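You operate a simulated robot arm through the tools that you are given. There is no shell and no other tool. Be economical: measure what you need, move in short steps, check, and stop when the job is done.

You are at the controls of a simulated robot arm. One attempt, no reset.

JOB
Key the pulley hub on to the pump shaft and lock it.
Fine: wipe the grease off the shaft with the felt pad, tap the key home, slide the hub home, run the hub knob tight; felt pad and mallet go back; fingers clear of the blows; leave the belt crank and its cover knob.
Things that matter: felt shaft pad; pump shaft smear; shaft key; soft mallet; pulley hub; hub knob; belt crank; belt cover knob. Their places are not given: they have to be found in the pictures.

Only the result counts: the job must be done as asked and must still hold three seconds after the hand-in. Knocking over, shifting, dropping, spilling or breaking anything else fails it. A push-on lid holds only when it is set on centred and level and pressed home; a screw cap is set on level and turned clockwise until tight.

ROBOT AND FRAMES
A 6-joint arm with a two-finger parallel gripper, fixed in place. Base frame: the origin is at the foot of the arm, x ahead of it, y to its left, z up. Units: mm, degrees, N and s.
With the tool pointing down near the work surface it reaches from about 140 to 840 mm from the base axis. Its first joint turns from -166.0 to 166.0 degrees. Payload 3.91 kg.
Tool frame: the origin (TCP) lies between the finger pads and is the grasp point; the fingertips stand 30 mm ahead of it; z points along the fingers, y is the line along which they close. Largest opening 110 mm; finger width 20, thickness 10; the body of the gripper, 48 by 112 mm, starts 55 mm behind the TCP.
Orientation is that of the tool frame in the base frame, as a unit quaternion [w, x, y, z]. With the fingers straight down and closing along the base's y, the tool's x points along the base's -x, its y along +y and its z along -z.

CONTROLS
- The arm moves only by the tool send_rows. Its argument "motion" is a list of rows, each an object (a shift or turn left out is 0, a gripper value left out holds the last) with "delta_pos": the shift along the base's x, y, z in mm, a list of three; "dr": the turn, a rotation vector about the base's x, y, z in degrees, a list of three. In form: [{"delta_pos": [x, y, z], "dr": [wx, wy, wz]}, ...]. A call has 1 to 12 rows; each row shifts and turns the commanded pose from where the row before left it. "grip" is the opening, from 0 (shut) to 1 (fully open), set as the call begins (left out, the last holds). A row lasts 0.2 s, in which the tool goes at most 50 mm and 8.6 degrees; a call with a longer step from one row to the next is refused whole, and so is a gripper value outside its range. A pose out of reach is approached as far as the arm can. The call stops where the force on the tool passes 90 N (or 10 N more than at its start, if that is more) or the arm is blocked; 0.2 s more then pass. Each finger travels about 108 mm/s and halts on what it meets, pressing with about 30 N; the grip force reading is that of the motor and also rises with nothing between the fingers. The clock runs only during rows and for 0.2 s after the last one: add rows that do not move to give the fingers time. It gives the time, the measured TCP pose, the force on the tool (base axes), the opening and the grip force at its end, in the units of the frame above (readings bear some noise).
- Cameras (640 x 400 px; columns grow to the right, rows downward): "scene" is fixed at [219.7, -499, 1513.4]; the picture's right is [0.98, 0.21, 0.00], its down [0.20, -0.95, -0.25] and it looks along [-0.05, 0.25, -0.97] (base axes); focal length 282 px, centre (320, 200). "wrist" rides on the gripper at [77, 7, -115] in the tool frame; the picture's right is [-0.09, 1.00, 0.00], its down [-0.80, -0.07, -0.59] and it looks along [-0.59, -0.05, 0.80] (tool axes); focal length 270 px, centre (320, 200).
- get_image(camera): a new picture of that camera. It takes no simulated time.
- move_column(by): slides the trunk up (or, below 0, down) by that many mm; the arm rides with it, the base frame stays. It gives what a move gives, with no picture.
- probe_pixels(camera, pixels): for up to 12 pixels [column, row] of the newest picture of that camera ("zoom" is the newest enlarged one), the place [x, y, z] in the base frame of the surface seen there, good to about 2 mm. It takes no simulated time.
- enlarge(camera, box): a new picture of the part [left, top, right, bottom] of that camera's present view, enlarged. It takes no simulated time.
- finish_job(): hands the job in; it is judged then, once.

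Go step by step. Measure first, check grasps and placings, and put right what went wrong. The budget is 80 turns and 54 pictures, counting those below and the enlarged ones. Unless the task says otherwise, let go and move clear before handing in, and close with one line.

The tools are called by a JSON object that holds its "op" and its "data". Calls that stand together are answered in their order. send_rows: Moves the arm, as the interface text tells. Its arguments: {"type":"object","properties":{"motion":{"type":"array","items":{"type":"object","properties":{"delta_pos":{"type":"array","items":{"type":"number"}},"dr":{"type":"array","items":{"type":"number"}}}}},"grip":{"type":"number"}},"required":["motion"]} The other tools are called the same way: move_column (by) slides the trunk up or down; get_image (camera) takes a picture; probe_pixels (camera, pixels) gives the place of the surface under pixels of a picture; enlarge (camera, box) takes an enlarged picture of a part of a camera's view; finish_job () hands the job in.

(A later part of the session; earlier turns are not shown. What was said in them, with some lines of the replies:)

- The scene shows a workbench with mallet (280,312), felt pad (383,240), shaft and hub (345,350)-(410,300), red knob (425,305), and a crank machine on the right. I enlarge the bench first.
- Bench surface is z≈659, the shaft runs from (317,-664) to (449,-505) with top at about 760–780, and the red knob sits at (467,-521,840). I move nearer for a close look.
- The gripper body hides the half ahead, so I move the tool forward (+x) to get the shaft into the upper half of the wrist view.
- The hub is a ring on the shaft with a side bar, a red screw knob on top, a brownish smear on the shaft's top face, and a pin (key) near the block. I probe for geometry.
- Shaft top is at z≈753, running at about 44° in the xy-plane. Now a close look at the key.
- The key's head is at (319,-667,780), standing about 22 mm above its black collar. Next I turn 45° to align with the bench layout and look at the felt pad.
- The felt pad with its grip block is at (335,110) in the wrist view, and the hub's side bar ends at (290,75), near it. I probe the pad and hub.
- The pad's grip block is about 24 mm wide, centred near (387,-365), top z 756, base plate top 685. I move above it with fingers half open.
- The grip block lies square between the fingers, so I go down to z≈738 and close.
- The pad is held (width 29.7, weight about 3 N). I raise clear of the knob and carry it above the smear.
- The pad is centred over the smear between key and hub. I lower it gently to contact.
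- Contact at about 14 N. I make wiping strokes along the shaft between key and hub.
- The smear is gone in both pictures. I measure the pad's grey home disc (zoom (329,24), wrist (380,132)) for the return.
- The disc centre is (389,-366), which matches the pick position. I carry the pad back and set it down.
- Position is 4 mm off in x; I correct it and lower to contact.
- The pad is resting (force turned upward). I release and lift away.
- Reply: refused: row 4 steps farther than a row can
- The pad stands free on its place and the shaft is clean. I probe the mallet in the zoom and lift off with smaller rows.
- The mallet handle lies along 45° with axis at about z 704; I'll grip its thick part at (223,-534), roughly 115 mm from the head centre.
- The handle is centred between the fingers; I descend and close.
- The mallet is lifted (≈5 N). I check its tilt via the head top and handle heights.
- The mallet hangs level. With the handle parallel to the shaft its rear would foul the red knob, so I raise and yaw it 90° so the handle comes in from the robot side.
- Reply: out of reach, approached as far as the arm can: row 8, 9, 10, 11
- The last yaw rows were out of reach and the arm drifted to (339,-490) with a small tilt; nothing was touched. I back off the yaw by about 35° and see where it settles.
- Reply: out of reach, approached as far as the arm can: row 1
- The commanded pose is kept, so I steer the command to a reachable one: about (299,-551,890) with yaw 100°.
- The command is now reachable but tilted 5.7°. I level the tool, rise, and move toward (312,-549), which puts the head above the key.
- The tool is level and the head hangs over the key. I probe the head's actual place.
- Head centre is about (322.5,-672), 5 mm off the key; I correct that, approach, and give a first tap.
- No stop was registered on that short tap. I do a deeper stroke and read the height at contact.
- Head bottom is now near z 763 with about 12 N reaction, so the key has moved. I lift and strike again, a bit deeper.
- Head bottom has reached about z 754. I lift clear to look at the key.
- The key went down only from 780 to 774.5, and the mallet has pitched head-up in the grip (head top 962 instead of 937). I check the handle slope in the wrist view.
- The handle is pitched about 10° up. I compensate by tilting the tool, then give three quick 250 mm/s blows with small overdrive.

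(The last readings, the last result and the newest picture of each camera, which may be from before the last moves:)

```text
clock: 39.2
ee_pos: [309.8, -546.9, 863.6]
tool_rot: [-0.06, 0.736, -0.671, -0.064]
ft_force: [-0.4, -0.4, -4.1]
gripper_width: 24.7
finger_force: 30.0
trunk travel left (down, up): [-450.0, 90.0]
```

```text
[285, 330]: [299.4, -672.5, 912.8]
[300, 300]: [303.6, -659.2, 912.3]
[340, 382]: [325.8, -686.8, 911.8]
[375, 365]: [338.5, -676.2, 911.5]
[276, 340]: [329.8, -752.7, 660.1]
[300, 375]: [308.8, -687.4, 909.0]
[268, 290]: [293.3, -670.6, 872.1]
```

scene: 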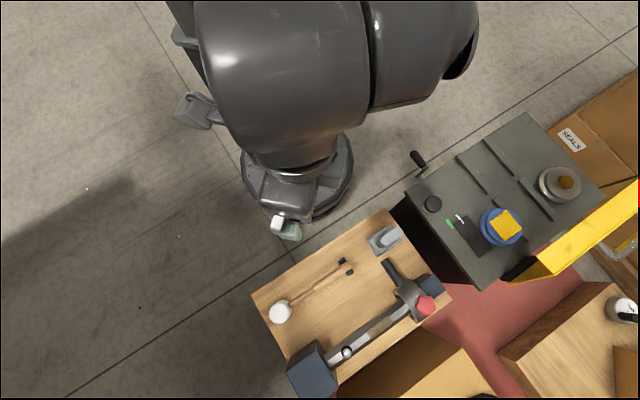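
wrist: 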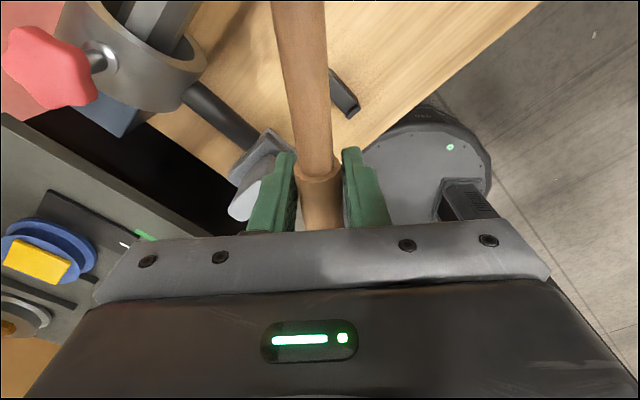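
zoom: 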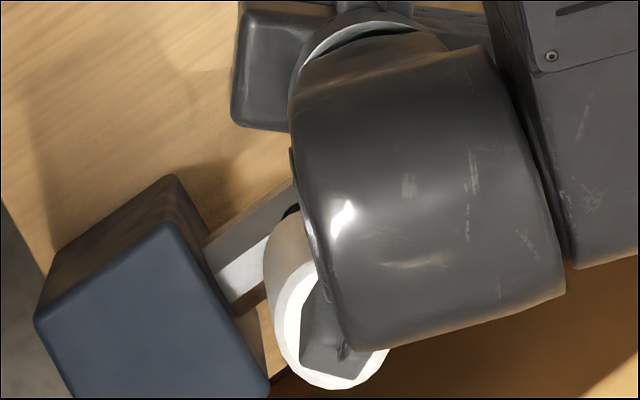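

The head is level again (top 912), with its bottom at about 819 centred over the key. Three blows now.

{"op": "send_rows", "data": {"motion": [{"delta_pos": [0, 0, -49]}, {"delta_pos": [0, 0, 47]}, {"delta_pos": [0, 0, -50]}, {"delta_pos": [0, 0, 47]}, {"delta_pos": [0, 0, -50]}, {"delta_pos": [0, 0, 50]}, {}]}}

{"op": "enlarge", "data": {"camera": "scene", "box": [290, 300, 410, 390]}}

```text
clock: 40.8
ee_pos: [307.8, -544.9, 860.2]
tool_rot: [-0.06, 0.736, -0.671, -0.064]
ft_force: [-0.5, 0.6, -4.2]
gripper_width: 25.0
finger_force: 30.1
trunk travel left (down, up): [-450.0, 90.0]
```

```text
4.44 times, centred on (350, 345) of scene
```

zoom: 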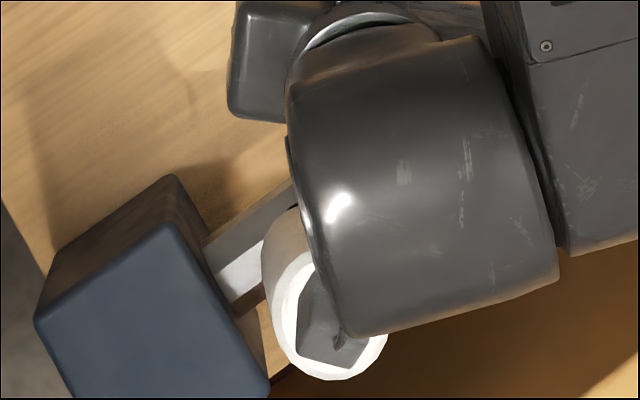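

I check the head height for any further slip.

{"op": "probe_pixels", "data": {"camera": "zoom", "pixels": [[285, 320], [340, 372], [370, 355]]}}

{"op": "send_rows", "data": {"motion": [{"delta_pos": [-1, 40, 20]}, {"delta_pos": [0, 40, 0]}]}}

{"op": "enlarge", "data": {"camera": "scene", "box": [290, 300, 410, 390]}}

{"op": "probe_pixels", "data": {"camera": "zoom", "pixels": [[307, 238], [303, 232], [312, 232], [307, 245], [380, 200], [400, 160]]}}

```text
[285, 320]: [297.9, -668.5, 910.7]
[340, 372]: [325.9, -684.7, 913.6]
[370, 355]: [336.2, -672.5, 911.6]
```

```text
clock: 41.4
ee_pos: [307.9, -464.7, 879.9]
tool_rot: [-0.058, 0.737, -0.671, -0.064]
ft_force: [0.4, 1.1, -4.5]
gripper_width: 24.9
finger_force: 30.4
trunk travel left (down, up): [-450.0, 90.0]
```

```text
4.44 times, centred on (350, 345) of scene
```

zoom: 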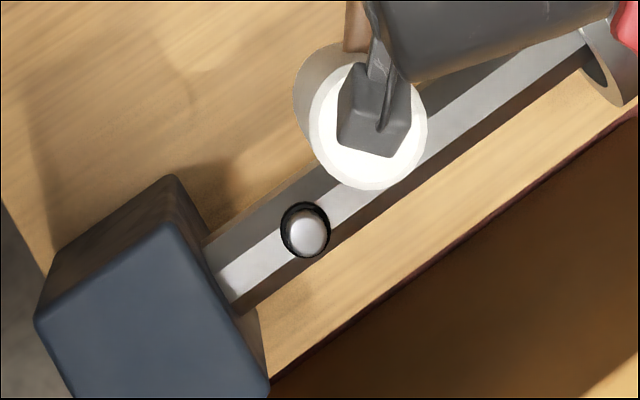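

```text
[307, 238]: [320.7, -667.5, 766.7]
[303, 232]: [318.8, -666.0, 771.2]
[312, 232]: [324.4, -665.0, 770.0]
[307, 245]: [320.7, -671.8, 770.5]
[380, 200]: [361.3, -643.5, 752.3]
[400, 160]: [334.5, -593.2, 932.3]
```

Key top is now about 770, roughly 1.6 mm per blow, with hardly any slip. I go back and give five more blows, each 2 mm deeper.

{"op": "send_rows", "data": {"motion": [{"delta_pos": [0, -41, 0]}, {"delta_pos": [1, -41, -23]}, {}]}}

{"op": "send_rows", "data": {"motion": [{"delta_pos": [0, 0, -50]}, {"delta_pos": [0, 0, 48]}, {"delta_pos": [0, 0, -50]}, {"delta_pos": [0, 0, 48]}, {"delta_pos": [0, 0, -50]}, {"delta_pos": [0, 0, 48]}, {"delta_pos": [0, 0, -50]}, {"delta_pos": [0, 0, 48]}, {"delta_pos": [0, 0, -50]}, {"delta_pos": [0, 0, 50]}, {}]}}

{"op": "send_rows", "data": {"motion": [{"delta_pos": [0, 40, 25]}, {"delta_pos": [-1, 42, 0]}]}}

{"op": "enlarge", "data": {"camera": "scene", "box": [290, 300, 410, 390]}}

{"op": "probe_pixels", "data": {"camera": "zoom", "pixels": [[307, 238], [303, 232], [312, 232], [306, 228], [370, 165], [340, 170]]}}

```text
clock: 42.2
ee_pos: [305.9, -548.5, 858.3]
tool_rot: [-0.059, 0.736, -0.671, -0.064]
ft_force: [0.1, -0.6, -4.3]
gripper_width: 24.9
finger_force: 30.0
trunk travel left (down, up): [-450.0, 90.0]
```

```text
clock: 44.6
ee_pos: [305.6, -548.7, 848.9]
tool_rot: [-0.059, 0.736, -0.672, -0.064]
ft_force: [0.2, -0.4, -4.1]
gripper_width: 24.9
finger_force: 29.9
trunk travel left (down, up): [-450.0, 90.0]
```

```text
clock: 45.2
ee_pos: [307.2, -466.8, 874.6]
tool_rot: [-0.058, 0.737, -0.671, -0.063]
ft_force: [0.3, 0.5, -4.1]
gripper_width: 24.6
finger_force: 29.9
trunk travel left (down, up): [-450.0, 90.0]
```

```text
4.44 times, centred on (350, 345) of scene
```

zoom: 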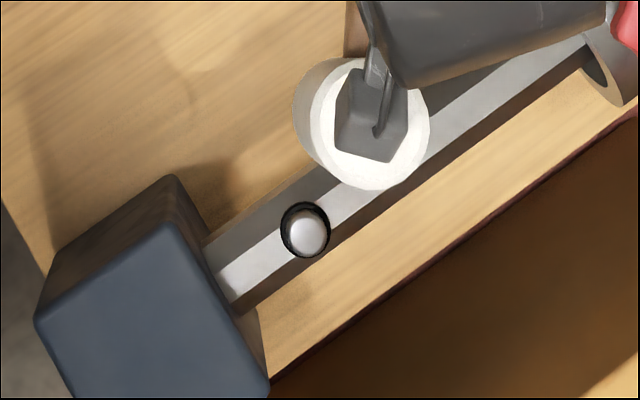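

```text
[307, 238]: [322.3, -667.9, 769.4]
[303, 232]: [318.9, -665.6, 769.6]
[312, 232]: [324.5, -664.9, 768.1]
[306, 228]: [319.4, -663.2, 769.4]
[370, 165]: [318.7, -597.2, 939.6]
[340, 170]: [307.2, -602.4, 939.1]
```

Key top stays at about 769 and the mallet pitched up another 8°, which suggests the key is at its stop. I re-level and give two more blows to verify.

{"op": "send_rows", "data": {"motion": [{"delta_pos": [0, -40, 0], "dr": [7.5, 0.7, 0]}, {"delta_pos": [2, -40, -17]}, {}]}}

{"op": "send_rows", "data": {"motion": [{"delta_pos": [0, 0, -50]}, {"delta_pos": [0, 0, 49]}, {"delta_pos": [0, 0, -50]}, {"delta_pos": [0, 0, 50]}, {}]}}

{"op": "send_rows", "data": {"motion": [{"delta_pos": [0, 40, 25]}, {"delta_pos": [-1, 42, 0]}, {"delta_pos": [0, 30, 0]}]}}

{"op": "enlarge", "data": {"camera": "scene", "box": [290, 300, 410, 390]}}

{"op": "probe_pixels", "data": {"camera": "zoom", "pixels": [[307, 238], [303, 232], [312, 232], [306, 228], [310, 238], [300, 236], [304, 207], [370, 110], [390, 110], [340, 100]]}}

```text
clock: 46.0
ee_pos: [309.9, -547.4, 856.2]
tool_rot: [-0.104, 0.73, -0.666, -0.112]
ft_force: [-1.2, -0.4, -3.7]
gripper_width: 24.6
finger_force: 29.8
trunk travel left (down, up): [-450.0, 90.0]
```

```text
clock: 47.2
ee_pos: [309.6, -547.8, 856.4]
tool_rot: [-0.102, 0.731, -0.665, -0.111]
ft_force: [0.8, 0.3, -3.3]
gripper_width: 24.7
finger_force: 29.7
trunk travel left (down, up): [-450.0, 90.0]
```

```text
clock: 48.0
ee_pos: [306.8, -436.0, 881.5]
tool_rot: [-0.104, 0.73, -0.666, -0.112]
ft_force: [-0.3, 0.3, -4.4]
gripper_width: 24.8
finger_force: 30.0
trunk travel left (down, up): [-450.0, 90.0]
```

```text
4.44 times, centred on (350, 345) of scene
```

zoom: 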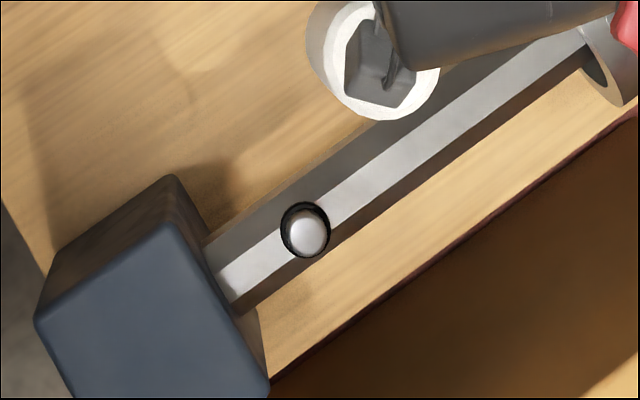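

```text
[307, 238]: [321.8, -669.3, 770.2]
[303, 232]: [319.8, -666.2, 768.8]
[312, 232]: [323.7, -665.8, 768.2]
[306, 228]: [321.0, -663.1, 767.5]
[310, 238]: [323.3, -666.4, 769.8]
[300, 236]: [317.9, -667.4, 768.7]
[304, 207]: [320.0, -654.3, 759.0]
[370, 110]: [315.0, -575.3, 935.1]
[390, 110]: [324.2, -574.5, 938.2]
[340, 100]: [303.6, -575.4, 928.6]
```

Key top is unchanged at about 769. For certainty I give two harder blows with a wrist flick added and compare.

{"op": "send_rows", "data": {"motion": [{"delta_pos": [0, -30, 0]}, {"delta_pos": [1, -42, 0]}, {"delta_pos": [1, -40, -28], "dr": [-8.4, -0.77, 0]}, {}, {"delta_pos": [0, 0, -49.5], "dr": [8.4, 0.77, 0]}, {"delta_pos": [0, 0, 49], "dr": [-8.4, -0.77, 0]}, {"delta_pos": [0, 0, -49.8], "dr": [8.4, 0.77, 0]}, {"delta_pos": [0, 0, 49]}, {}]}}

{"op": "send_rows", "data": {"motion": [{"delta_pos": [0, 40, 25]}, {"delta_pos": [-1, 42, 0]}, {"delta_pos": [0, 30, 0]}]}}

{"op": "enlarge", "data": {"camera": "scene", "box": [290, 300, 410, 390]}}

{"op": "probe_pixels", "data": {"camera": "zoom", "pixels": [[307, 238], [303, 232], [312, 232], [306, 228], [310, 238], [300, 236], [304, 207], [370, 110], [390, 110], [340, 100]]}}

```text
clock: 50.0
ee_pos: [309.5, -545.1, 853.8]
tool_rot: [-0.104, 0.731, -0.665, -0.112]
ft_force: [0.5, 0.3, -4.0]
gripper_width: 24.8
finger_force: 29.6
trunk travel left (down, up): [-450.0, 90.0]
```

```text
clock: 50.8
ee_pos: [307.4, -433.5, 877.8]
tool_rot: [-0.104, 0.731, -0.666, -0.112]
ft_force: [-0.6, -0.3, -4.8]
gripper_width: 24.9
finger_force: 30.4
trunk travel left (down, up): [-450.0, 90.0]
```

```text
4.44 times, centred on (350, 345) of scene
```

zoom: 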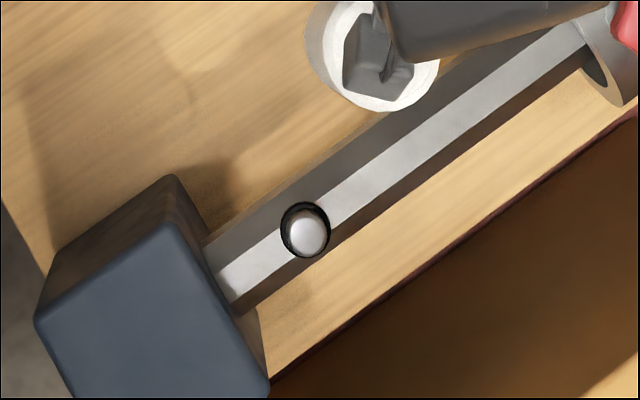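

```text
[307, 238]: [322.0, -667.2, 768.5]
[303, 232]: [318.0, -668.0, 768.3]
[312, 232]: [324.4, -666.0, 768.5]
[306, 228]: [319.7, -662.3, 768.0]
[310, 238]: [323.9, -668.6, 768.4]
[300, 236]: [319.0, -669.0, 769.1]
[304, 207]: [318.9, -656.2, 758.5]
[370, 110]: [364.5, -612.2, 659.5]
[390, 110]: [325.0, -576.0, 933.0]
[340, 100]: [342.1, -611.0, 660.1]
```

Key top stays at 768.5, so the key is home. Now I level the mallet fully, turn back to 45° and carry it above its place.

{"op": "send_rows", "data": {"motion": [{"delta_pos": [0, 0, 20], "dr": [3.5, 0.3, 0]}, {"delta_pos": [-13.6, -16.8, 0], "dr": [0, 0, -8.4]}, {"delta_pos": [-13.6, -16.8, 0], "dr": [0, 0, -8.4]}, {"delta_pos": [-13.6, -16.8, 0], "dr": [0, 0, -8.4]}, {"delta_pos": [-13.6, -16.8, 0], "dr": [0, 0, -8.4]}, {"delta_pos": [-13.6, -16.8, 0], "dr": [0, 0, -8.4]}, {"delta_pos": [-13.4, -17, 0], "dr": [0, 0, -8.4]}, {}]}}

{"op": "enlarge", "data": {"camera": "scene", "box": [250, 220, 430, 340]}}

{"op": "get_image", "data": {"camera": "wrist"}}

```text
clock: 52.6
ee_pos: [226.7, -535.5, 897.3]
tool_rot: [0.169, -0.376, 0.909, 0.07]
ft_force: [0.0, -0.5, -3.6]
gripper_width: 24.8
finger_force: 30.0
trunk travel left (down, up): [-450.0, 90.0]
```

```text
3.33 times, centred on (340, 280) of scene
```

zoom: 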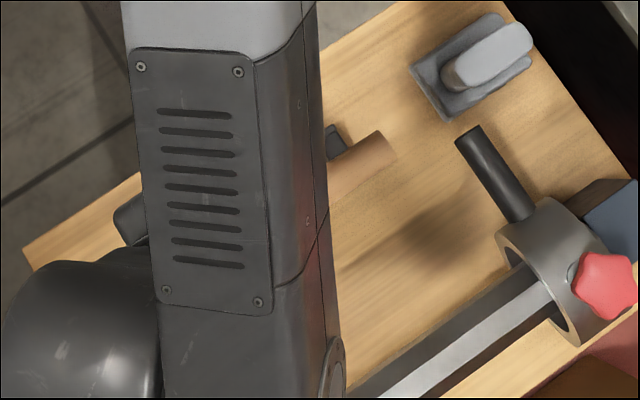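

```text
15 pictures are left
```

wrist: 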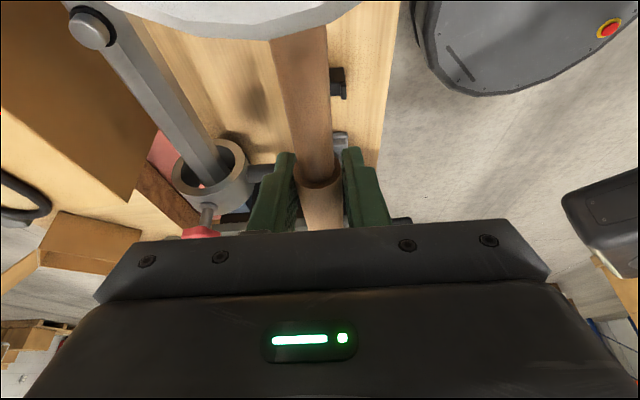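

I probe the handle for level and yaw alignment.

{"op": "probe_pixels", "data": {"camera": "wrist", "pixels": [[300, 60], [306, 100], [312, 140], [318, 172], [320, 195], [322, 220], [240, 25], [300, 25]]}}

{"op": "probe_pixels", "data": {"camera": "zoom", "pixels": [[340, 180], [360, 163], [380, 145], [333, 137]]}}

```text
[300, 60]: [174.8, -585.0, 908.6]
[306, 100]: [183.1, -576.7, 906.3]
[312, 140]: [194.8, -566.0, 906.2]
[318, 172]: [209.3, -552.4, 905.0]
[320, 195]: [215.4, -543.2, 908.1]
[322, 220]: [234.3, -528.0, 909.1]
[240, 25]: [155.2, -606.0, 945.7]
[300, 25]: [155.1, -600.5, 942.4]
```

```text
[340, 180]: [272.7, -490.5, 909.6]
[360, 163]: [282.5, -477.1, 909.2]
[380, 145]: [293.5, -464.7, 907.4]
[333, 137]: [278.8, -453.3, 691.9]
```

The mallet is level and within 1–2 mm of its original line. I lower it onto its rest.

{"op": "send_rows", "data": {"motion": [{"delta_pos": [-1, 1, -45]}, {"delta_pos": [0, 0, -45]}, {"delta_pos": [0, 0, -45]}, {"delta_pos": [0, 0, -35]}, {"delta_pos": [0, 0, -12]}, {}]}}

{"op": "send_rows", "data": {"motion": [{"delta_pos": [0, 0, -4]}, {"delta_pos": [0, 0, -2]}, {"delta_pos": [0, 0, -2]}, {}]}}

```text
clock: 54.0
ee_pos: [227.5, -534.2, 714.3]
tool_rot: [0.169, -0.375, 0.909, 0.069]
ft_force: [1.2, 0.3, -4.5]
gripper_width: 24.8
finger_force: 30.2
trunk travel left (down, up): [-450.0, 90.0]
```

```text
clock: 55.0
ee_pos: [225.7, -534.5, 707.3]
tool_rot: [0.169, -0.375, 0.909, 0.069]
ft_force: [-0.7, -0.7, -4.9]
gripper_width: 24.9
finger_force: 30.0
trunk travel left (down, up): [-450.0, 90.0]
```

{"op": "send_rows", "data": {"motion": [{"delta_pos": [0, 0, -2]}, {"delta_pos": [0, 0, -1]}, {}]}}

```text
clock: 55.8
ee_pos: [226.4, -534.1, 704.1]
tool_rot: [0.17, -0.377, 0.908, 0.069]
ft_force: [0.1, -0.5, 4.0]
gripper_width: 24.7
finger_force: 30.2
trunk travel left (down, up): [-450.0, 90.0]
```

The mallet is down (reaction +9 N). I release, lift, and look.

{"op": "send_rows", "data": {"motion": [{}, {}, {}], "grip": 0.5}}

{"op": "send_rows", "data": {"motion": [{"delta_pos": [-5, -5, 20]}, {"delta_pos": [-5, -5, 40]}, {"delta_pos": [0, 0, 45]}, {"delta_pos": [0, 0, 45]}, {"delta_pos": [10, 10, 40], "dr": [-5, 5, 0]}, {"delta_pos": [30, 20, 0], "dr": [-5, 5, 0]}, {"delta_pos": [30, 20, 0], "dr": [-5, 5, 0]}, {"delta_pos": [30, 20, 0]}, {"delta_pos": [30, 20, 0]}]}}

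{"op": "enlarge", "data": {"camera": "scene", "box": [250, 220, 430, 340]}}

```text
clock: 56.6
ee_pos: [226.6, -535.1, 704.4]
tool_rot: [0.169, -0.376, 0.909, 0.069]
ft_force: [0.0, 0.3, 0.6]
gripper_width: 54.9
finger_force: 0.0
trunk travel left (down, up): [-450.0, 90.0]
```

```text
clock: 58.6
ee_pos: [347.9, -455.7, 894.5]
tool_rot: [-0.001, -0.383, 0.924, -0.001]
ft_force: [0.5, -0.6, 0.5]
gripper_width: 55.0
finger_force: 0.0
trunk travel left (down, up): [-450.0, 90.0]
```

```text
3.33 times, centred on (340, 280) of scene
```

zoom: 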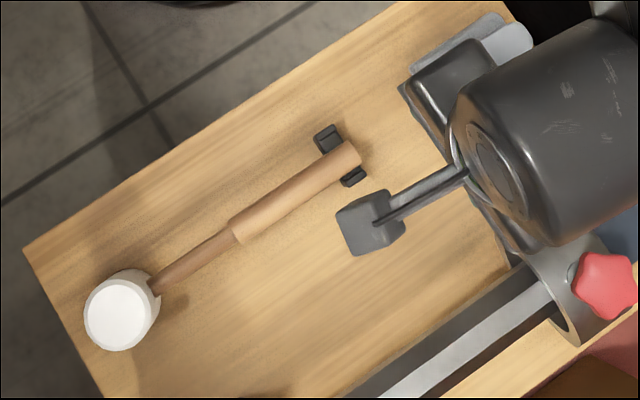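

The mallet is back on its rest and the tool is level again. Next I turn to yaw −45° to grasp the hub's side bar close to the ring at about (411,-465).

{"op": "send_rows", "data": {"motion": [{"delta_pos": [6, -1, 2], "dr": [0, 0, -8.2]}, {"delta_pos": [6, -1, 0], "dr": [0, 0, -8.2]}, {"delta_pos": [6, -1, 0], "dr": [0, 0, -8.2]}, {"delta_pos": [6, -1, 0], "dr": [0, 0, -8.2]}, {"delta_pos": [6, -1, 0], "dr": [0, 0, -8.2]}, {"delta_pos": [6, -1, 0], "dr": [0, 0, -8.2]}, {"delta_pos": [6, -1, 0], "dr": [0, 0, -8.2]}, {"delta_pos": [6, -1, 0], "dr": [0, 0, -8.2]}, {"delta_pos": [6, -1, 0], "dr": [0, 0, -8.2]}, {"delta_pos": [6, -1, 0], "dr": [0, 0, -8.2]}, {"delta_pos": [4, -1, 0], "dr": [0, 0, -8]}, {}]}}

{"op": "get_image", "data": {"camera": "wrist"}}

```text
clock: 61.2
ee_pos: [411.6, -464.1, 894.5]
tool_rot: [-0.003, 0.384, 0.923, -0.001]
ft_force: [-0.5, -0.6, -0.1]
gripper_width: 55.3
finger_force: 0.0
trunk travel left (down, up): [-450.0, 90.0]
```

```text
13 pictures are left
```

wrist: 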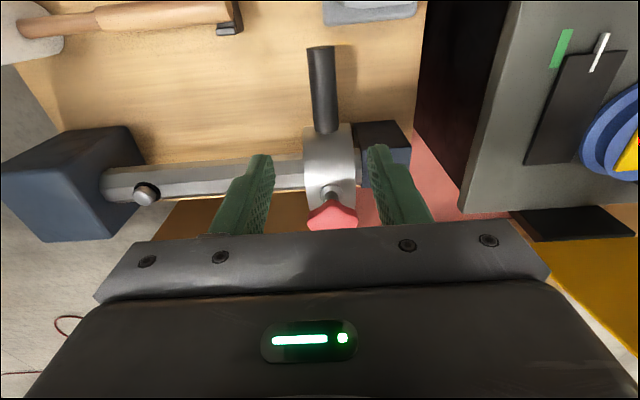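

The bar is visible at (323,90) between the fingers. I probe bar, ring, knob and key.

{"op": "probe_pixels", "data": {"camera": "wrist", "pixels": [[322, 60], [324, 90], [326, 120], [313, 120], [338, 120], [305, 165], [330, 150], [355, 165], [330, 215], [145, 190], [330, 192], [360, 170]]}}

{"op": "enlarge", "data": {"camera": "wrist", "box": [80, 100, 440, 240]}}

```text
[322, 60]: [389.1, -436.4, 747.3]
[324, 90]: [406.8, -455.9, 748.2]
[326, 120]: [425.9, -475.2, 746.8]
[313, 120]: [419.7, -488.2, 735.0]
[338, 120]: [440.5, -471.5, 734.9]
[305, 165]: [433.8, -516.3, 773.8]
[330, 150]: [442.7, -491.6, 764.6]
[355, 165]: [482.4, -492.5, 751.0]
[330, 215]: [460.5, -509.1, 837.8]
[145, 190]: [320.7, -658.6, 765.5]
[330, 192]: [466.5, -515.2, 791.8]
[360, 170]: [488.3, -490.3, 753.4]
```

```text
1.78 times, centred on (260, 170) of wrist
```

zoom: 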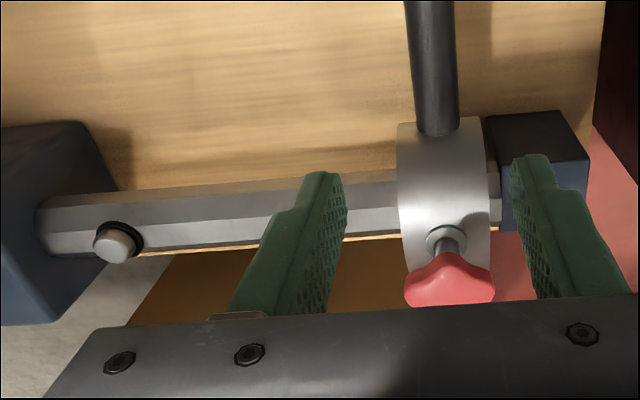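

Bar axis is at u-line 2 mm away, z≈735, 24 mm thick. I descend around it and close gently.

{"op": "send_rows", "data": {"motion": [{"delta_pos": [1.6, 1.6, -45]}, {"delta_pos": [0, 0, -45]}, {"delta_pos": [0, 0, -45]}, {"delta_pos": [0, 0, -22]}, {}]}}

{"op": "send_rows", "data": {"motion": [{}, {}, {}], "grip": 0}}

```text
clock: 62.4
ee_pos: [410.5, -464.5, 739.3]
tool_rot: [-0.002, 0.383, 0.924, -0.001]
ft_force: [-0.3, 0.4, -0.4]
gripper_width: 54.9
finger_force: 0.0
trunk travel left (down, up): [-450.0, 90.0]
```

```text
clock: 63.2
ee_pos: [411.1, -464.3, 737.8]
tool_rot: [-0.001, 0.383, 0.924, -0.001]
ft_force: [0.6, 1.0, -2.8]
gripper_width: 25.5
finger_force: 45.3
trunk travel left (down, up): [-450.0, 90.0]
```

The bar is gripped (25.5 mm). I slide the hub along the shaft toward the key in small steps, watching the force.

{"op": "send_rows", "data": {"motion": [{"delta_pos": [-5, -5, 0]}, {"delta_pos": [-8, -8, 0]}, {"delta_pos": [-8, -8, 0]}, {"delta_pos": [-8, -8, 0]}]}}

{"op": "get_image", "data": {"camera": "wrist"}}

```text
clock: 64.2
ee_pos: [380.9, -492.6, 738.6]
tool_rot: [-0.003, 0.383, 0.924, -0.002]
ft_force: [-0.9, -1.4, -10.2]
gripper_width: 25.8
finger_force: 45.6
trunk travel left (down, up): [-450.0, 90.0]
```

```text
11 pictures are left
```

wrist: 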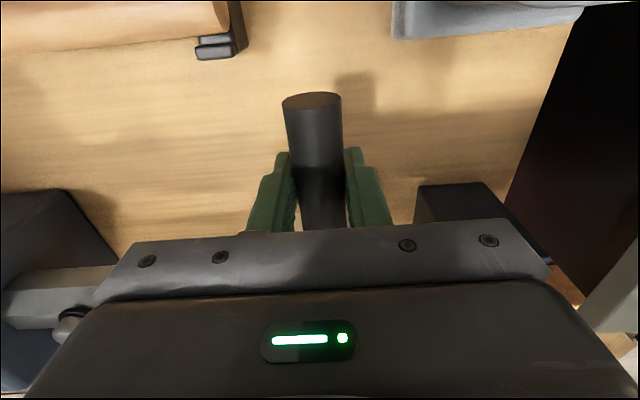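

The hub slides freely. I continue until just short of the key.

{"op": "send_rows", "data": {"motion": [{"delta_pos": [-10, -10, 0]}, {"delta_pos": [-10, -10, 0]}, {"delta_pos": [-10, -10, 0]}, {"delta_pos": [-10, -10, 0]}, {"delta_pos": [-10, -10, 0]}, {"delta_pos": [-10, -10, 0]}, {"delta_pos": [-10, -10, 0]}, {"delta_pos": [-8, -8, 0]}]}}

{"op": "enlarge", "data": {"camera": "scene", "box": [290, 290, 440, 390]}}

```text
clock: 66.0
ee_pos: [303.9, -569.9, 739.0]
tool_rot: [-0.002, 0.383, 0.924, 0.0]
ft_force: [-9.5, 9.3, -4.7]
gripper_width: 25.8
finger_force: 44.7
trunk travel left (down, up): [-450.0, 90.0]
```

```text
4.00 times, centred on (365, 340) of scene
```

zoom: 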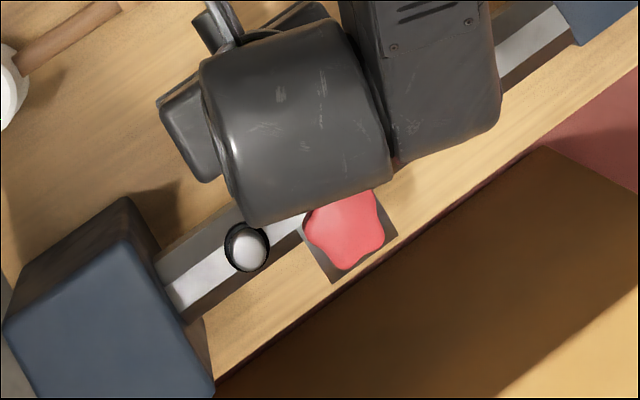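

The hub is just before the key. I continue in 4–5 mm steps.

{"op": "send_rows", "data": {"motion": [{"delta_pos": [-4, -3, 0]}, {"delta_pos": [-4, -4, 0]}, {"delta_pos": [-4, -4, 0]}, {"delta_pos": [-4, -4, 0]}, {"delta_pos": [-4, -4, 0]}, {}]}}

```text
clock: 67.4
ee_pos: [285.3, -589.7, 738.5]
tool_rot: [-0.002, 0.383, 0.924, 0.0]
ft_force: [-6.7, 6.5, -11.8]
gripper_width: 25.7
finger_force: 45.0
trunk travel left (down, up): [-450.0, 90.0]
```

No blocking yet (hub front is passing over the key). I continue.

{"op": "send_rows", "data": {"motion": [{"delta_pos": [-4, -4, 0]}, {"delta_pos": [-4, -4, 0]}, {"delta_pos": [-4, -4, 0]}, {"delta_pos": [-4, -4, 0]}, {"delta_pos": [-4, -4, 0]}, {}]}}

{"op": "enlarge", "data": {"camera": "scene", "box": [290, 290, 440, 390]}}

```text
clock: 68.8
ee_pos: [265.2, -610.5, 739.6]
tool_rot: [-0.002, 0.383, 0.924, 0.0]
ft_force: [-7.5, 7.7, -7.4]
gripper_width: 25.4
finger_force: 44.9
trunk travel left (down, up): [-450.0, 90.0]
```

```text
4.00 times, centred on (365, 340) of scene
```

zoom: 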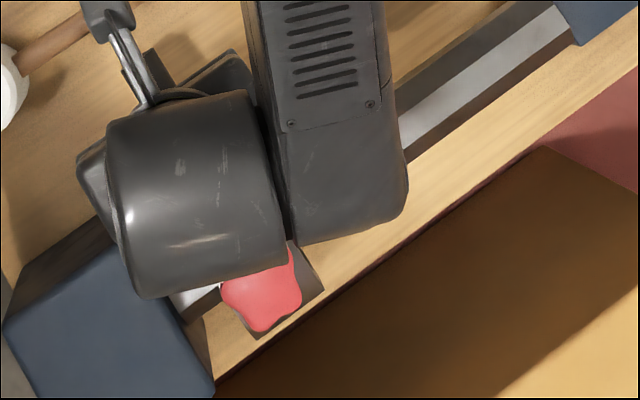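

Still free; I keep going toward the block's face, watching for a stop.

{"op": "send_rows", "data": {"motion": [{"delta_pos": [-3, -3, 0]}, {"delta_pos": [-3, -3, 0]}, {"delta_pos": [-3, -3, 0]}, {"delta_pos": [-3, -3, 0]}, {}]}}

{"op": "send_rows", "data": {"motion": [{"delta_pos": [-2, -2, 0]}, {"delta_pos": [-2, -2, 0]}, {"delta_pos": [-2, -2, 0]}, {}]}}

```text
clock: 70.0
ee_pos: [252.7, -622.0, 738.4]
tool_rot: [-0.002, 0.383, 0.924, 0.0]
ft_force: [-7.2, 7.9, -8.8]
gripper_width: 25.7
finger_force: 45.0
trunk travel left (down, up): [-450.0, 90.0]
```

```text
clock: 71.0
ee_pos: [246.7, -629.0, 739.4]
tool_rot: [-0.002, 0.383, 0.924, -0.001]
ft_force: [-5.3, 7.8, -10.1]
gripper_width: 25.8
finger_force: 44.7
trunk travel left (down, up): [-450.0, 90.0]
```

{"op": "send_rows", "data": {"motion": [{"delta_pos": [-1, -1, 0]}, {"delta_pos": [-1, -1, 0]}, {"delta_pos": [-1, -1, 0]}, {"delta_pos": [-1, -1, 0]}, {}]}}

{"op": "enlarge", "data": {"camera": "scene", "box": [270, 290, 420, 390]}}

```text
clock: 72.2
ee_pos: [246.4, -627.0, 739.5]
tool_rot: [-0.003, 0.383, 0.924, 0.001]
ft_force: [28.0, 37.9, -5.1]
gripper_width: 25.6
finger_force: 44.9
trunk travel left (down, up): [-450.0, 90.0]
```

```text
4.00 times, centred on (345, 340) of scene
```

zoom: 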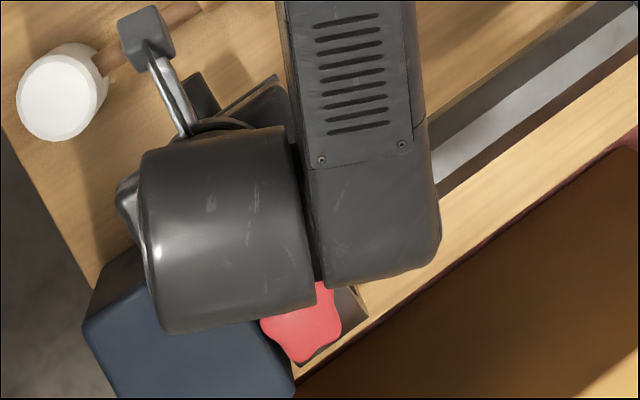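

The hub stops against the shoulder (about 47 N at u≈-269), so it is home. I relax the push, then release the bar.

{"op": "send_rows", "data": {"motion": [{"delta_pos": [1.3, 1.3, 0]}, {"delta_pos": [0.7, 0.7, 0]}, {}]}}

```text
clock: 73.0
ee_pos: [247.1, -628.0, 738.6]
tool_rot: [-0.002, 0.384, 0.923, -0.001]
ft_force: [21.0, 29.1, -7.3]
gripper_width: 25.9
finger_force: 44.6
trunk travel left (down, up): [-450.0, 90.0]
```

I open the fingers, lift straight up, and move above the knob's expected place (≈(300,-686)).

{"op": "send_rows", "data": {"motion": [{}, {}], "grip": 0.42}}

{"op": "send_rows", "data": {"motion": [{"delta_pos": [0, 0, 30]}, {"delta_pos": [0, 0, 45]}, {"delta_pos": [0, 0, 45]}, {"delta_pos": [0, 0, 45]}, {"delta_pos": [20, -20, 10]}], "grip": 0.5}}

{"op": "get_image", "data": {"camera": "wrist"}}

```text
clock: 73.6
ee_pos: [245.6, -629.2, 739.0]
tool_rot: [-0.002, 0.383, 0.924, -0.001]
ft_force: [0.5, 0.9, 0.7]
gripper_width: 46.4
finger_force: 0.0
trunk travel left (down, up): [-450.0, 90.0]
```

```text
clock: 74.8
ee_pos: [267.1, -645.6, 913.6]
tool_rot: [-0.003, 0.383, 0.924, 0.0]
ft_force: [-0.8, -0.1, 0.5]
gripper_width: 54.8
finger_force: 0.0
trunk travel left (down, up): [-450.0, 90.0]
```

```text
7 pictures are left
```

wrist: 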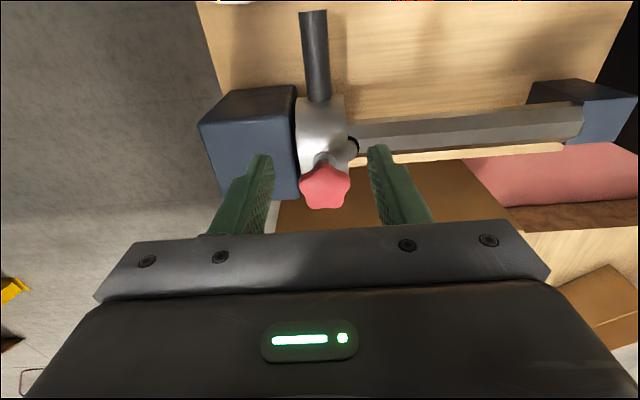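

The hub is snug against the block. I probe the knob for its centre and heights.

{"op": "probe_pixels", "data": {"camera": "wrist", "pixels": [[325, 188], [304, 185], [347, 185], [325, 203], [323, 172], [310, 203], [341, 203], [323, 160], [318, 130], [352, 145], [300, 110]]}}

```text
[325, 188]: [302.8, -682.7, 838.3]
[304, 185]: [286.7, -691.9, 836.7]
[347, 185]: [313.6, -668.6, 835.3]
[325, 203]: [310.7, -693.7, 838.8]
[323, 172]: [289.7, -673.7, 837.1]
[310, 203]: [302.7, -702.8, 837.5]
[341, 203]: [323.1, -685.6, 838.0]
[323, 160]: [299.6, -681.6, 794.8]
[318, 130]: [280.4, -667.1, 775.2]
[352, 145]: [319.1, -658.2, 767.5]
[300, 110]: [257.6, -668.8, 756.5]
```

Knob centre is (303,-682.6), top 838. I centre over it, go down to z≈828 and close.

{"op": "send_rows", "data": {"motion": [{"delta_pos": [36, -37, 0]}, {"delta_pos": [0, 0, -40]}, {"delta_pos": [0, 0, -35]}, {"delta_pos": [0, 0, -10]}, {}], "grip": 0.6}}

{"op": "send_rows", "data": {"motion": [{}, {}]}}

```text
refused: row 1 steps farther than a row can; nothing moved
```

```text
clock: 75.4
ee_pos: [266.2, -646.9, 913.1]
tool_rot: [-0.002, 0.382, 0.924, 0.0]
ft_force: [-0.1, -0.3, -0.1]
gripper_width: 54.9
finger_force: 0.0
trunk travel left (down, up): [-450.0, 90.0]
```

{"op": "send_rows", "data": {"motion": [{"delta_pos": [18, -18, 0]}, {"delta_pos": [18, -18, 0]}, {"delta_pos": [0, 0, -40]}, {"delta_pos": [0, 0, -35]}, {"delta_pos": [0, 0, -9]}, {}], "grip": 0.6}}

{"op": "send_rows", "data": {"motion": [{}, {}, {}], "grip": 0}}

```text
clock: 76.8
ee_pos: [304.2, -685.4, 828.3]
tool_rot: [-0.003, 0.383, 0.924, -0.001]
ft_force: [0.7, -0.6, -0.1]
gripper_width: 66.0
finger_force: 0.0
trunk travel left (down, up): [-450.0, 90.0]
```

```text
clock: 77.6
ee_pos: [303.1, -683.3, 828.8]
tool_rot: [-0.002, 0.382, 0.924, -0.001]
ft_force: [2.2, 2.2, -1.2]
gripper_width: 45.6
finger_force: 45.0
trunk travel left (down, up): [-450.0, 90.0]
```

The knob is gripped (45.6 mm across). I turn it clockwise (negative about z) by 96°.

{"op": "send_rows", "data": {"motion": [{"dr": [0, 0, -8]}, {"dr": [0, 0, -8]}, {"dr": [0, 0, -8]}, {"dr": [0, 0, -8]}, {"dr": [0, 0, -8]}, {"dr": [0, 0, -8]}, {"dr": [0, 0, -8]}, {"dr": [0, 0, -8]}, {"dr": [0, 0, -8]}, {"dr": [0, 0, -8]}, {"dr": [0, 0, -8]}, {"dr": [0, 0, -8]}]}}

```text
clock: 80.2
ee_pos: [304.9, -685.9, 829.2]
tool_rot: [-0.001, 0.943, 0.333, 0.001]
ft_force: [32.9, 3.7, -0.7]
gripper_width: 46.0
finger_force: 44.8
trunk travel left (down, up): [-450.0, 90.0]
```

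It turned with a 33 N side force from slight off-centre; I shift 1 mm in +x and continue to turn.

{"op": "send_rows", "data": {"motion": [{"delta_pos": [1, 0, 0], "dr": [0, 0, -8]}, {"dr": [0, 0, -8]}, {"dr": [0, 0, -8]}, {"dr": [0, 0, -8]}, {"dr": [0, 0, -8]}, {"dr": [0, 0, -8]}, {"dr": [0, 0, -8]}, {"dr": [0, 0, -8]}]}}

```text
clock: 82.0
ee_pos: [305.8, -686.8, 829.2]
tool_rot: [0.0, 0.976, -0.217, 0.001]
ft_force: [36.2, -15.7, 2.3]
gripper_width: 45.6
finger_force: 45.2
trunk travel left (down, up): [-450.0, 90.0]
```

No stop yet. I recentre, turn a bit more, then open and take the wrist back for a second grip.

{"op": "send_rows", "data": {"motion": [{"delta_pos": [1.5, -0.5, 0], "dr": [0, 0, -8]}, {"dr": [0, 0, -8]}, {"dr": [0, 0, -8]}]}}

{"op": "send_rows", "data": {"motion": [{}, {}, {}], "grip": 0.62}}

{"op": "enlarge", "data": {"camera": "wrist", "box": [220, 100, 420, 240]}}

```text
clock: 82.8
ee_pos: [301.9, -683.8, 827.6]
tool_rot: [-0.003, 0.909, -0.416, -0.002]
ft_force: [-0.7, 24.4, -4.0]
gripper_width: 44.1
finger_force: 44.9
trunk travel left (down, up): [-450.0, 90.0]
```

```text
clock: 83.6
ee_pos: [303.8, -686.4, 830.2]
tool_rot: [-0.002, 0.909, -0.416, 0.002]
ft_force: [0.7, 0.6, -0.9]
gripper_width: 68.0
finger_force: 0.0
trunk travel left (down, up): [-450.0, 90.0]
```

```text
2.86 times, centred on (320, 170) of wrist
```

zoom: 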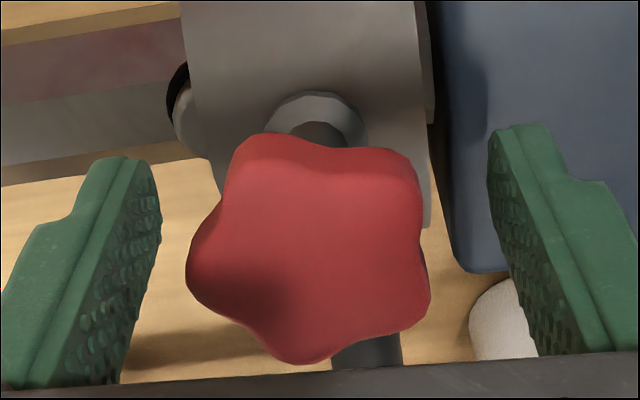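

{"op": "probe_pixels", "data": {"camera": "zoom", "pixels": [[310, 250], [245, 150], [405, 165], [195, 270], [300, 352], [420, 310], [330, 155], [215, 215], [418, 235], [250, 320], [315, 110], [325, 135]]}}

```text
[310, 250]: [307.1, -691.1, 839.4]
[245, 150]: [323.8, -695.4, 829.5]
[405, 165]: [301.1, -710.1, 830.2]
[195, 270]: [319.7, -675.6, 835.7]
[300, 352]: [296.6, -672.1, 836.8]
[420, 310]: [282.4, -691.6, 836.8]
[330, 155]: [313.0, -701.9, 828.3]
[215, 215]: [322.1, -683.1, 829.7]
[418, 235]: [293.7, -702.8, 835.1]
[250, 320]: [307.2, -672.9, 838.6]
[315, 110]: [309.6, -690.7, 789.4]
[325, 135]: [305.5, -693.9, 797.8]
```

Lobe positions indicate the knob turned about 160° and the fingers slipped on the last 24° (width changed to 44.1), which hints it is tight. I take a fresh grip aligned to a lobe (yaw ≈ −118°) and turn clockwise again to confirm.

{"op": "send_rows", "data": {"motion": [{"dr": [0, 0, 8.5]}, {"dr": [0, 0, 8.5]}, {"dr": [0, 0, 8.5]}, {"dr": [0, 0, 8.5]}, {"dr": [0, 0, 8.5]}, {"dr": [0, 0, 8.5]}, {"dr": [0, 0, 8.5]}, {"dr": [0, 0, 8.5]}, {"dr": [0, 0, 8.5]}, {"dr": [0, 0, 8.5]}, {"dr": [0, 0, 8.5]}, {"dr": [0, 0, 8.5]}]}}

{"op": "send_rows", "data": {"motion": [{"dr": [0, 0, 8.5]}, {}]}}

{"op": "send_rows", "data": {"motion": [{}, {}, {}], "grip": 0}}

{"op": "send_rows", "data": {"motion": [{"dr": [0, 0, -6]}, {"dr": [0, 0, -6]}, {}]}}

```text
clock: 86.2
ee_pos: [303.6, -686.0, 829.8]
tool_rot: [-0.002, 0.895, 0.447, 0.0]
ft_force: [-0.7, -0.2, 0.5]
gripper_width: 68.1
finger_force: 0.0
trunk travel left (down, up): [-450.0, 90.0]
```

```text
clock: 86.8
ee_pos: [304.4, -685.9, 830.5]
tool_rot: [-0.002, 0.859, 0.512, 0.0]
ft_force: [-0.2, -0.6, -0.5]
gripper_width: 68.3
finger_force: 0.1
trunk travel left (down, up): [-450.0, 90.0]
```

```text
clock: 87.6
ee_pos: [304.9, -686.4, 830.2]
tool_rot: [-0.003, 0.859, 0.512, 0.001]
ft_force: [0.5, -0.2, 0.1]
gripper_width: 43.7
finger_force: 44.5
trunk travel left (down, up): [-450.0, 90.0]
```

```text
clock: 88.4
ee_pos: [304.4, -687.0, 830.3]
tool_rot: [-0.003, 0.909, 0.417, 0.002]
ft_force: [1.3, -0.3, -2.6]
gripper_width: 45.3
finger_force: 45.2
trunk travel left (down, up): [-450.0, 90.0]
```

Width changed while turning, so the fingers may be riding over lobes. I turn on in short steps and watch.

{"op": "send_rows", "data": {"motion": [{"dr": [0, 0, -6]}, {"dr": [0, 0, -6]}, {}]}}

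{"op": "send_rows", "data": {"motion": [{"dr": [0, 0, -6]}, {"dr": [0, 0, -6]}, {}]}}

{"op": "send_rows", "data": {"motion": [{"dr": [0, 0, -6]}, {"dr": [0, 0, -6]}, {}]}}

{"op": "send_rows", "data": {"motion": [{"dr": [0, 0, -6]}, {"dr": [0, 0, -6]}, {}]}}

{"op": "send_rows", "data": {"motion": [{"dr": [0, 0, -6]}, {"dr": [0, 0, -6]}, {}]}}

{"op": "enlarge", "data": {"camera": "wrist", "box": [220, 100, 420, 240]}}

```text
clock: 89.2
ee_pos: [304.1, -686.5, 829.7]
tool_rot: [-0.002, 0.947, 0.321, 0.002]
ft_force: [1.6, -1.9, 0.1]
gripper_width: 45.2
finger_force: 44.7
trunk travel left (down, up): [-450.0, 90.0]
```

```text
clock: 90.0
ee_pos: [304.2, -686.4, 830.0]
tool_rot: [-0.001, 0.975, 0.221, 0.002]
ft_force: [2.8, -0.9, 0.1]
gripper_width: 43.6
finger_force: 45.0
trunk travel left (down, up): [-450.0, 90.0]
```

```text
clock: 90.8
ee_pos: [303.2, -687.0, 828.9]
tool_rot: [-0.002, 0.993, 0.117, 0.002]
ft_force: [-0.1, -1.6, -0.7]
gripper_width: 45.4
finger_force: 45.4
trunk travel left (down, up): [-450.0, 90.0]
```

```text
clock: 91.6
ee_pos: [301.8, -685.4, 828.8]
tool_rot: [-0.002, 1.0, 0.012, 0.002]
ft_force: [-1.2, 1.6, -0.6]
gripper_width: 45.5
finger_force: 45.0
trunk travel left (down, up): [-450.0, 90.0]
```

```text
clock: 92.4
ee_pos: [304.3, -685.0, 829.9]
tool_rot: [-0.001, 0.996, -0.091, 0.001]
ft_force: [-1.0, 3.6, -2.6]
gripper_width: 43.5
finger_force: 44.5
trunk travel left (down, up): [-450.0, 90.0]
```

```text
2.86 times, centred on (320, 170) of wrist
```

zoom: 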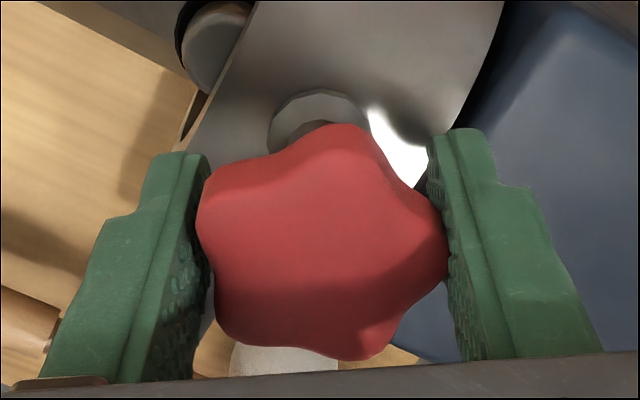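

The width cycles 43.6→45.4 every 36°, so the fingers slip over the lobes of a knob that no longer turns: it is tight. I open, lift away, and take a final look.

{"op": "send_rows", "data": {"motion": [{}, {}, {}], "grip": 0.65}}

{"op": "send_rows", "data": {"motion": [{"delta_pos": [0, 0, 20]}, {"delta_pos": [0, 0, 45]}, {"delta_pos": [0, 0, 45]}, {"delta_pos": [0, 0, 45]}, {"delta_pos": [0, 40, 20]}, {"delta_pos": [0, 45, 10]}, {"delta_pos": [0, 45, 0]}, {"delta_pos": [0, 45, 0]}, {"delta_pos": [0, 45, 0]}, {"delta_pos": [0, 40, 0]}]}}

{"op": "enlarge", "data": {"camera": "scene", "box": [240, 200, 460, 400]}}

```text
clock: 93.2
ee_pos: [303.0, -686.7, 829.3]
tool_rot: [-0.001, 0.996, -0.093, 0.001]
ft_force: [0.2, 0.2, 0.0]
gripper_width: 71.6
finger_force: 0.1
trunk travel left (down, up): [-450.0, 90.0]
```

```text
clock: 95.4
ee_pos: [303.7, -424.8, 1015.1]
tool_rot: [-0.001, 0.996, -0.092, 0.002]
ft_force: [0.9, 0.6, -0.4]
gripper_width: 71.5
finger_force: 0.0
trunk travel left (down, up): [-450.0, 90.0]
```

```text
2.00 times, centred on (350, 300) of scene
```

zoom: 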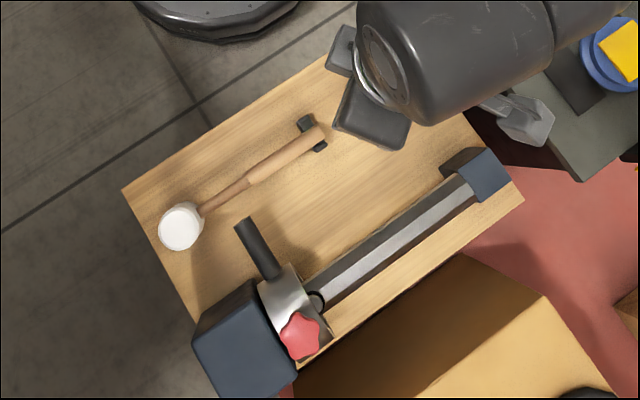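

The hub sits against the block with the bar square and the red knob tight. The mallet and pad are in place, the shaft is clean, and the crank and cover knob were not touched. Handing in.

{"op": "finish_job", "data": {}}

```text
The job is handed in.
```

I've handed the job in: the shaft is wiped clean, the key is tapped home, the hub is against its stop, the hub knob is tight, the felt pad and mallet are back, and I didn't touch the belt crank or its cover knob.
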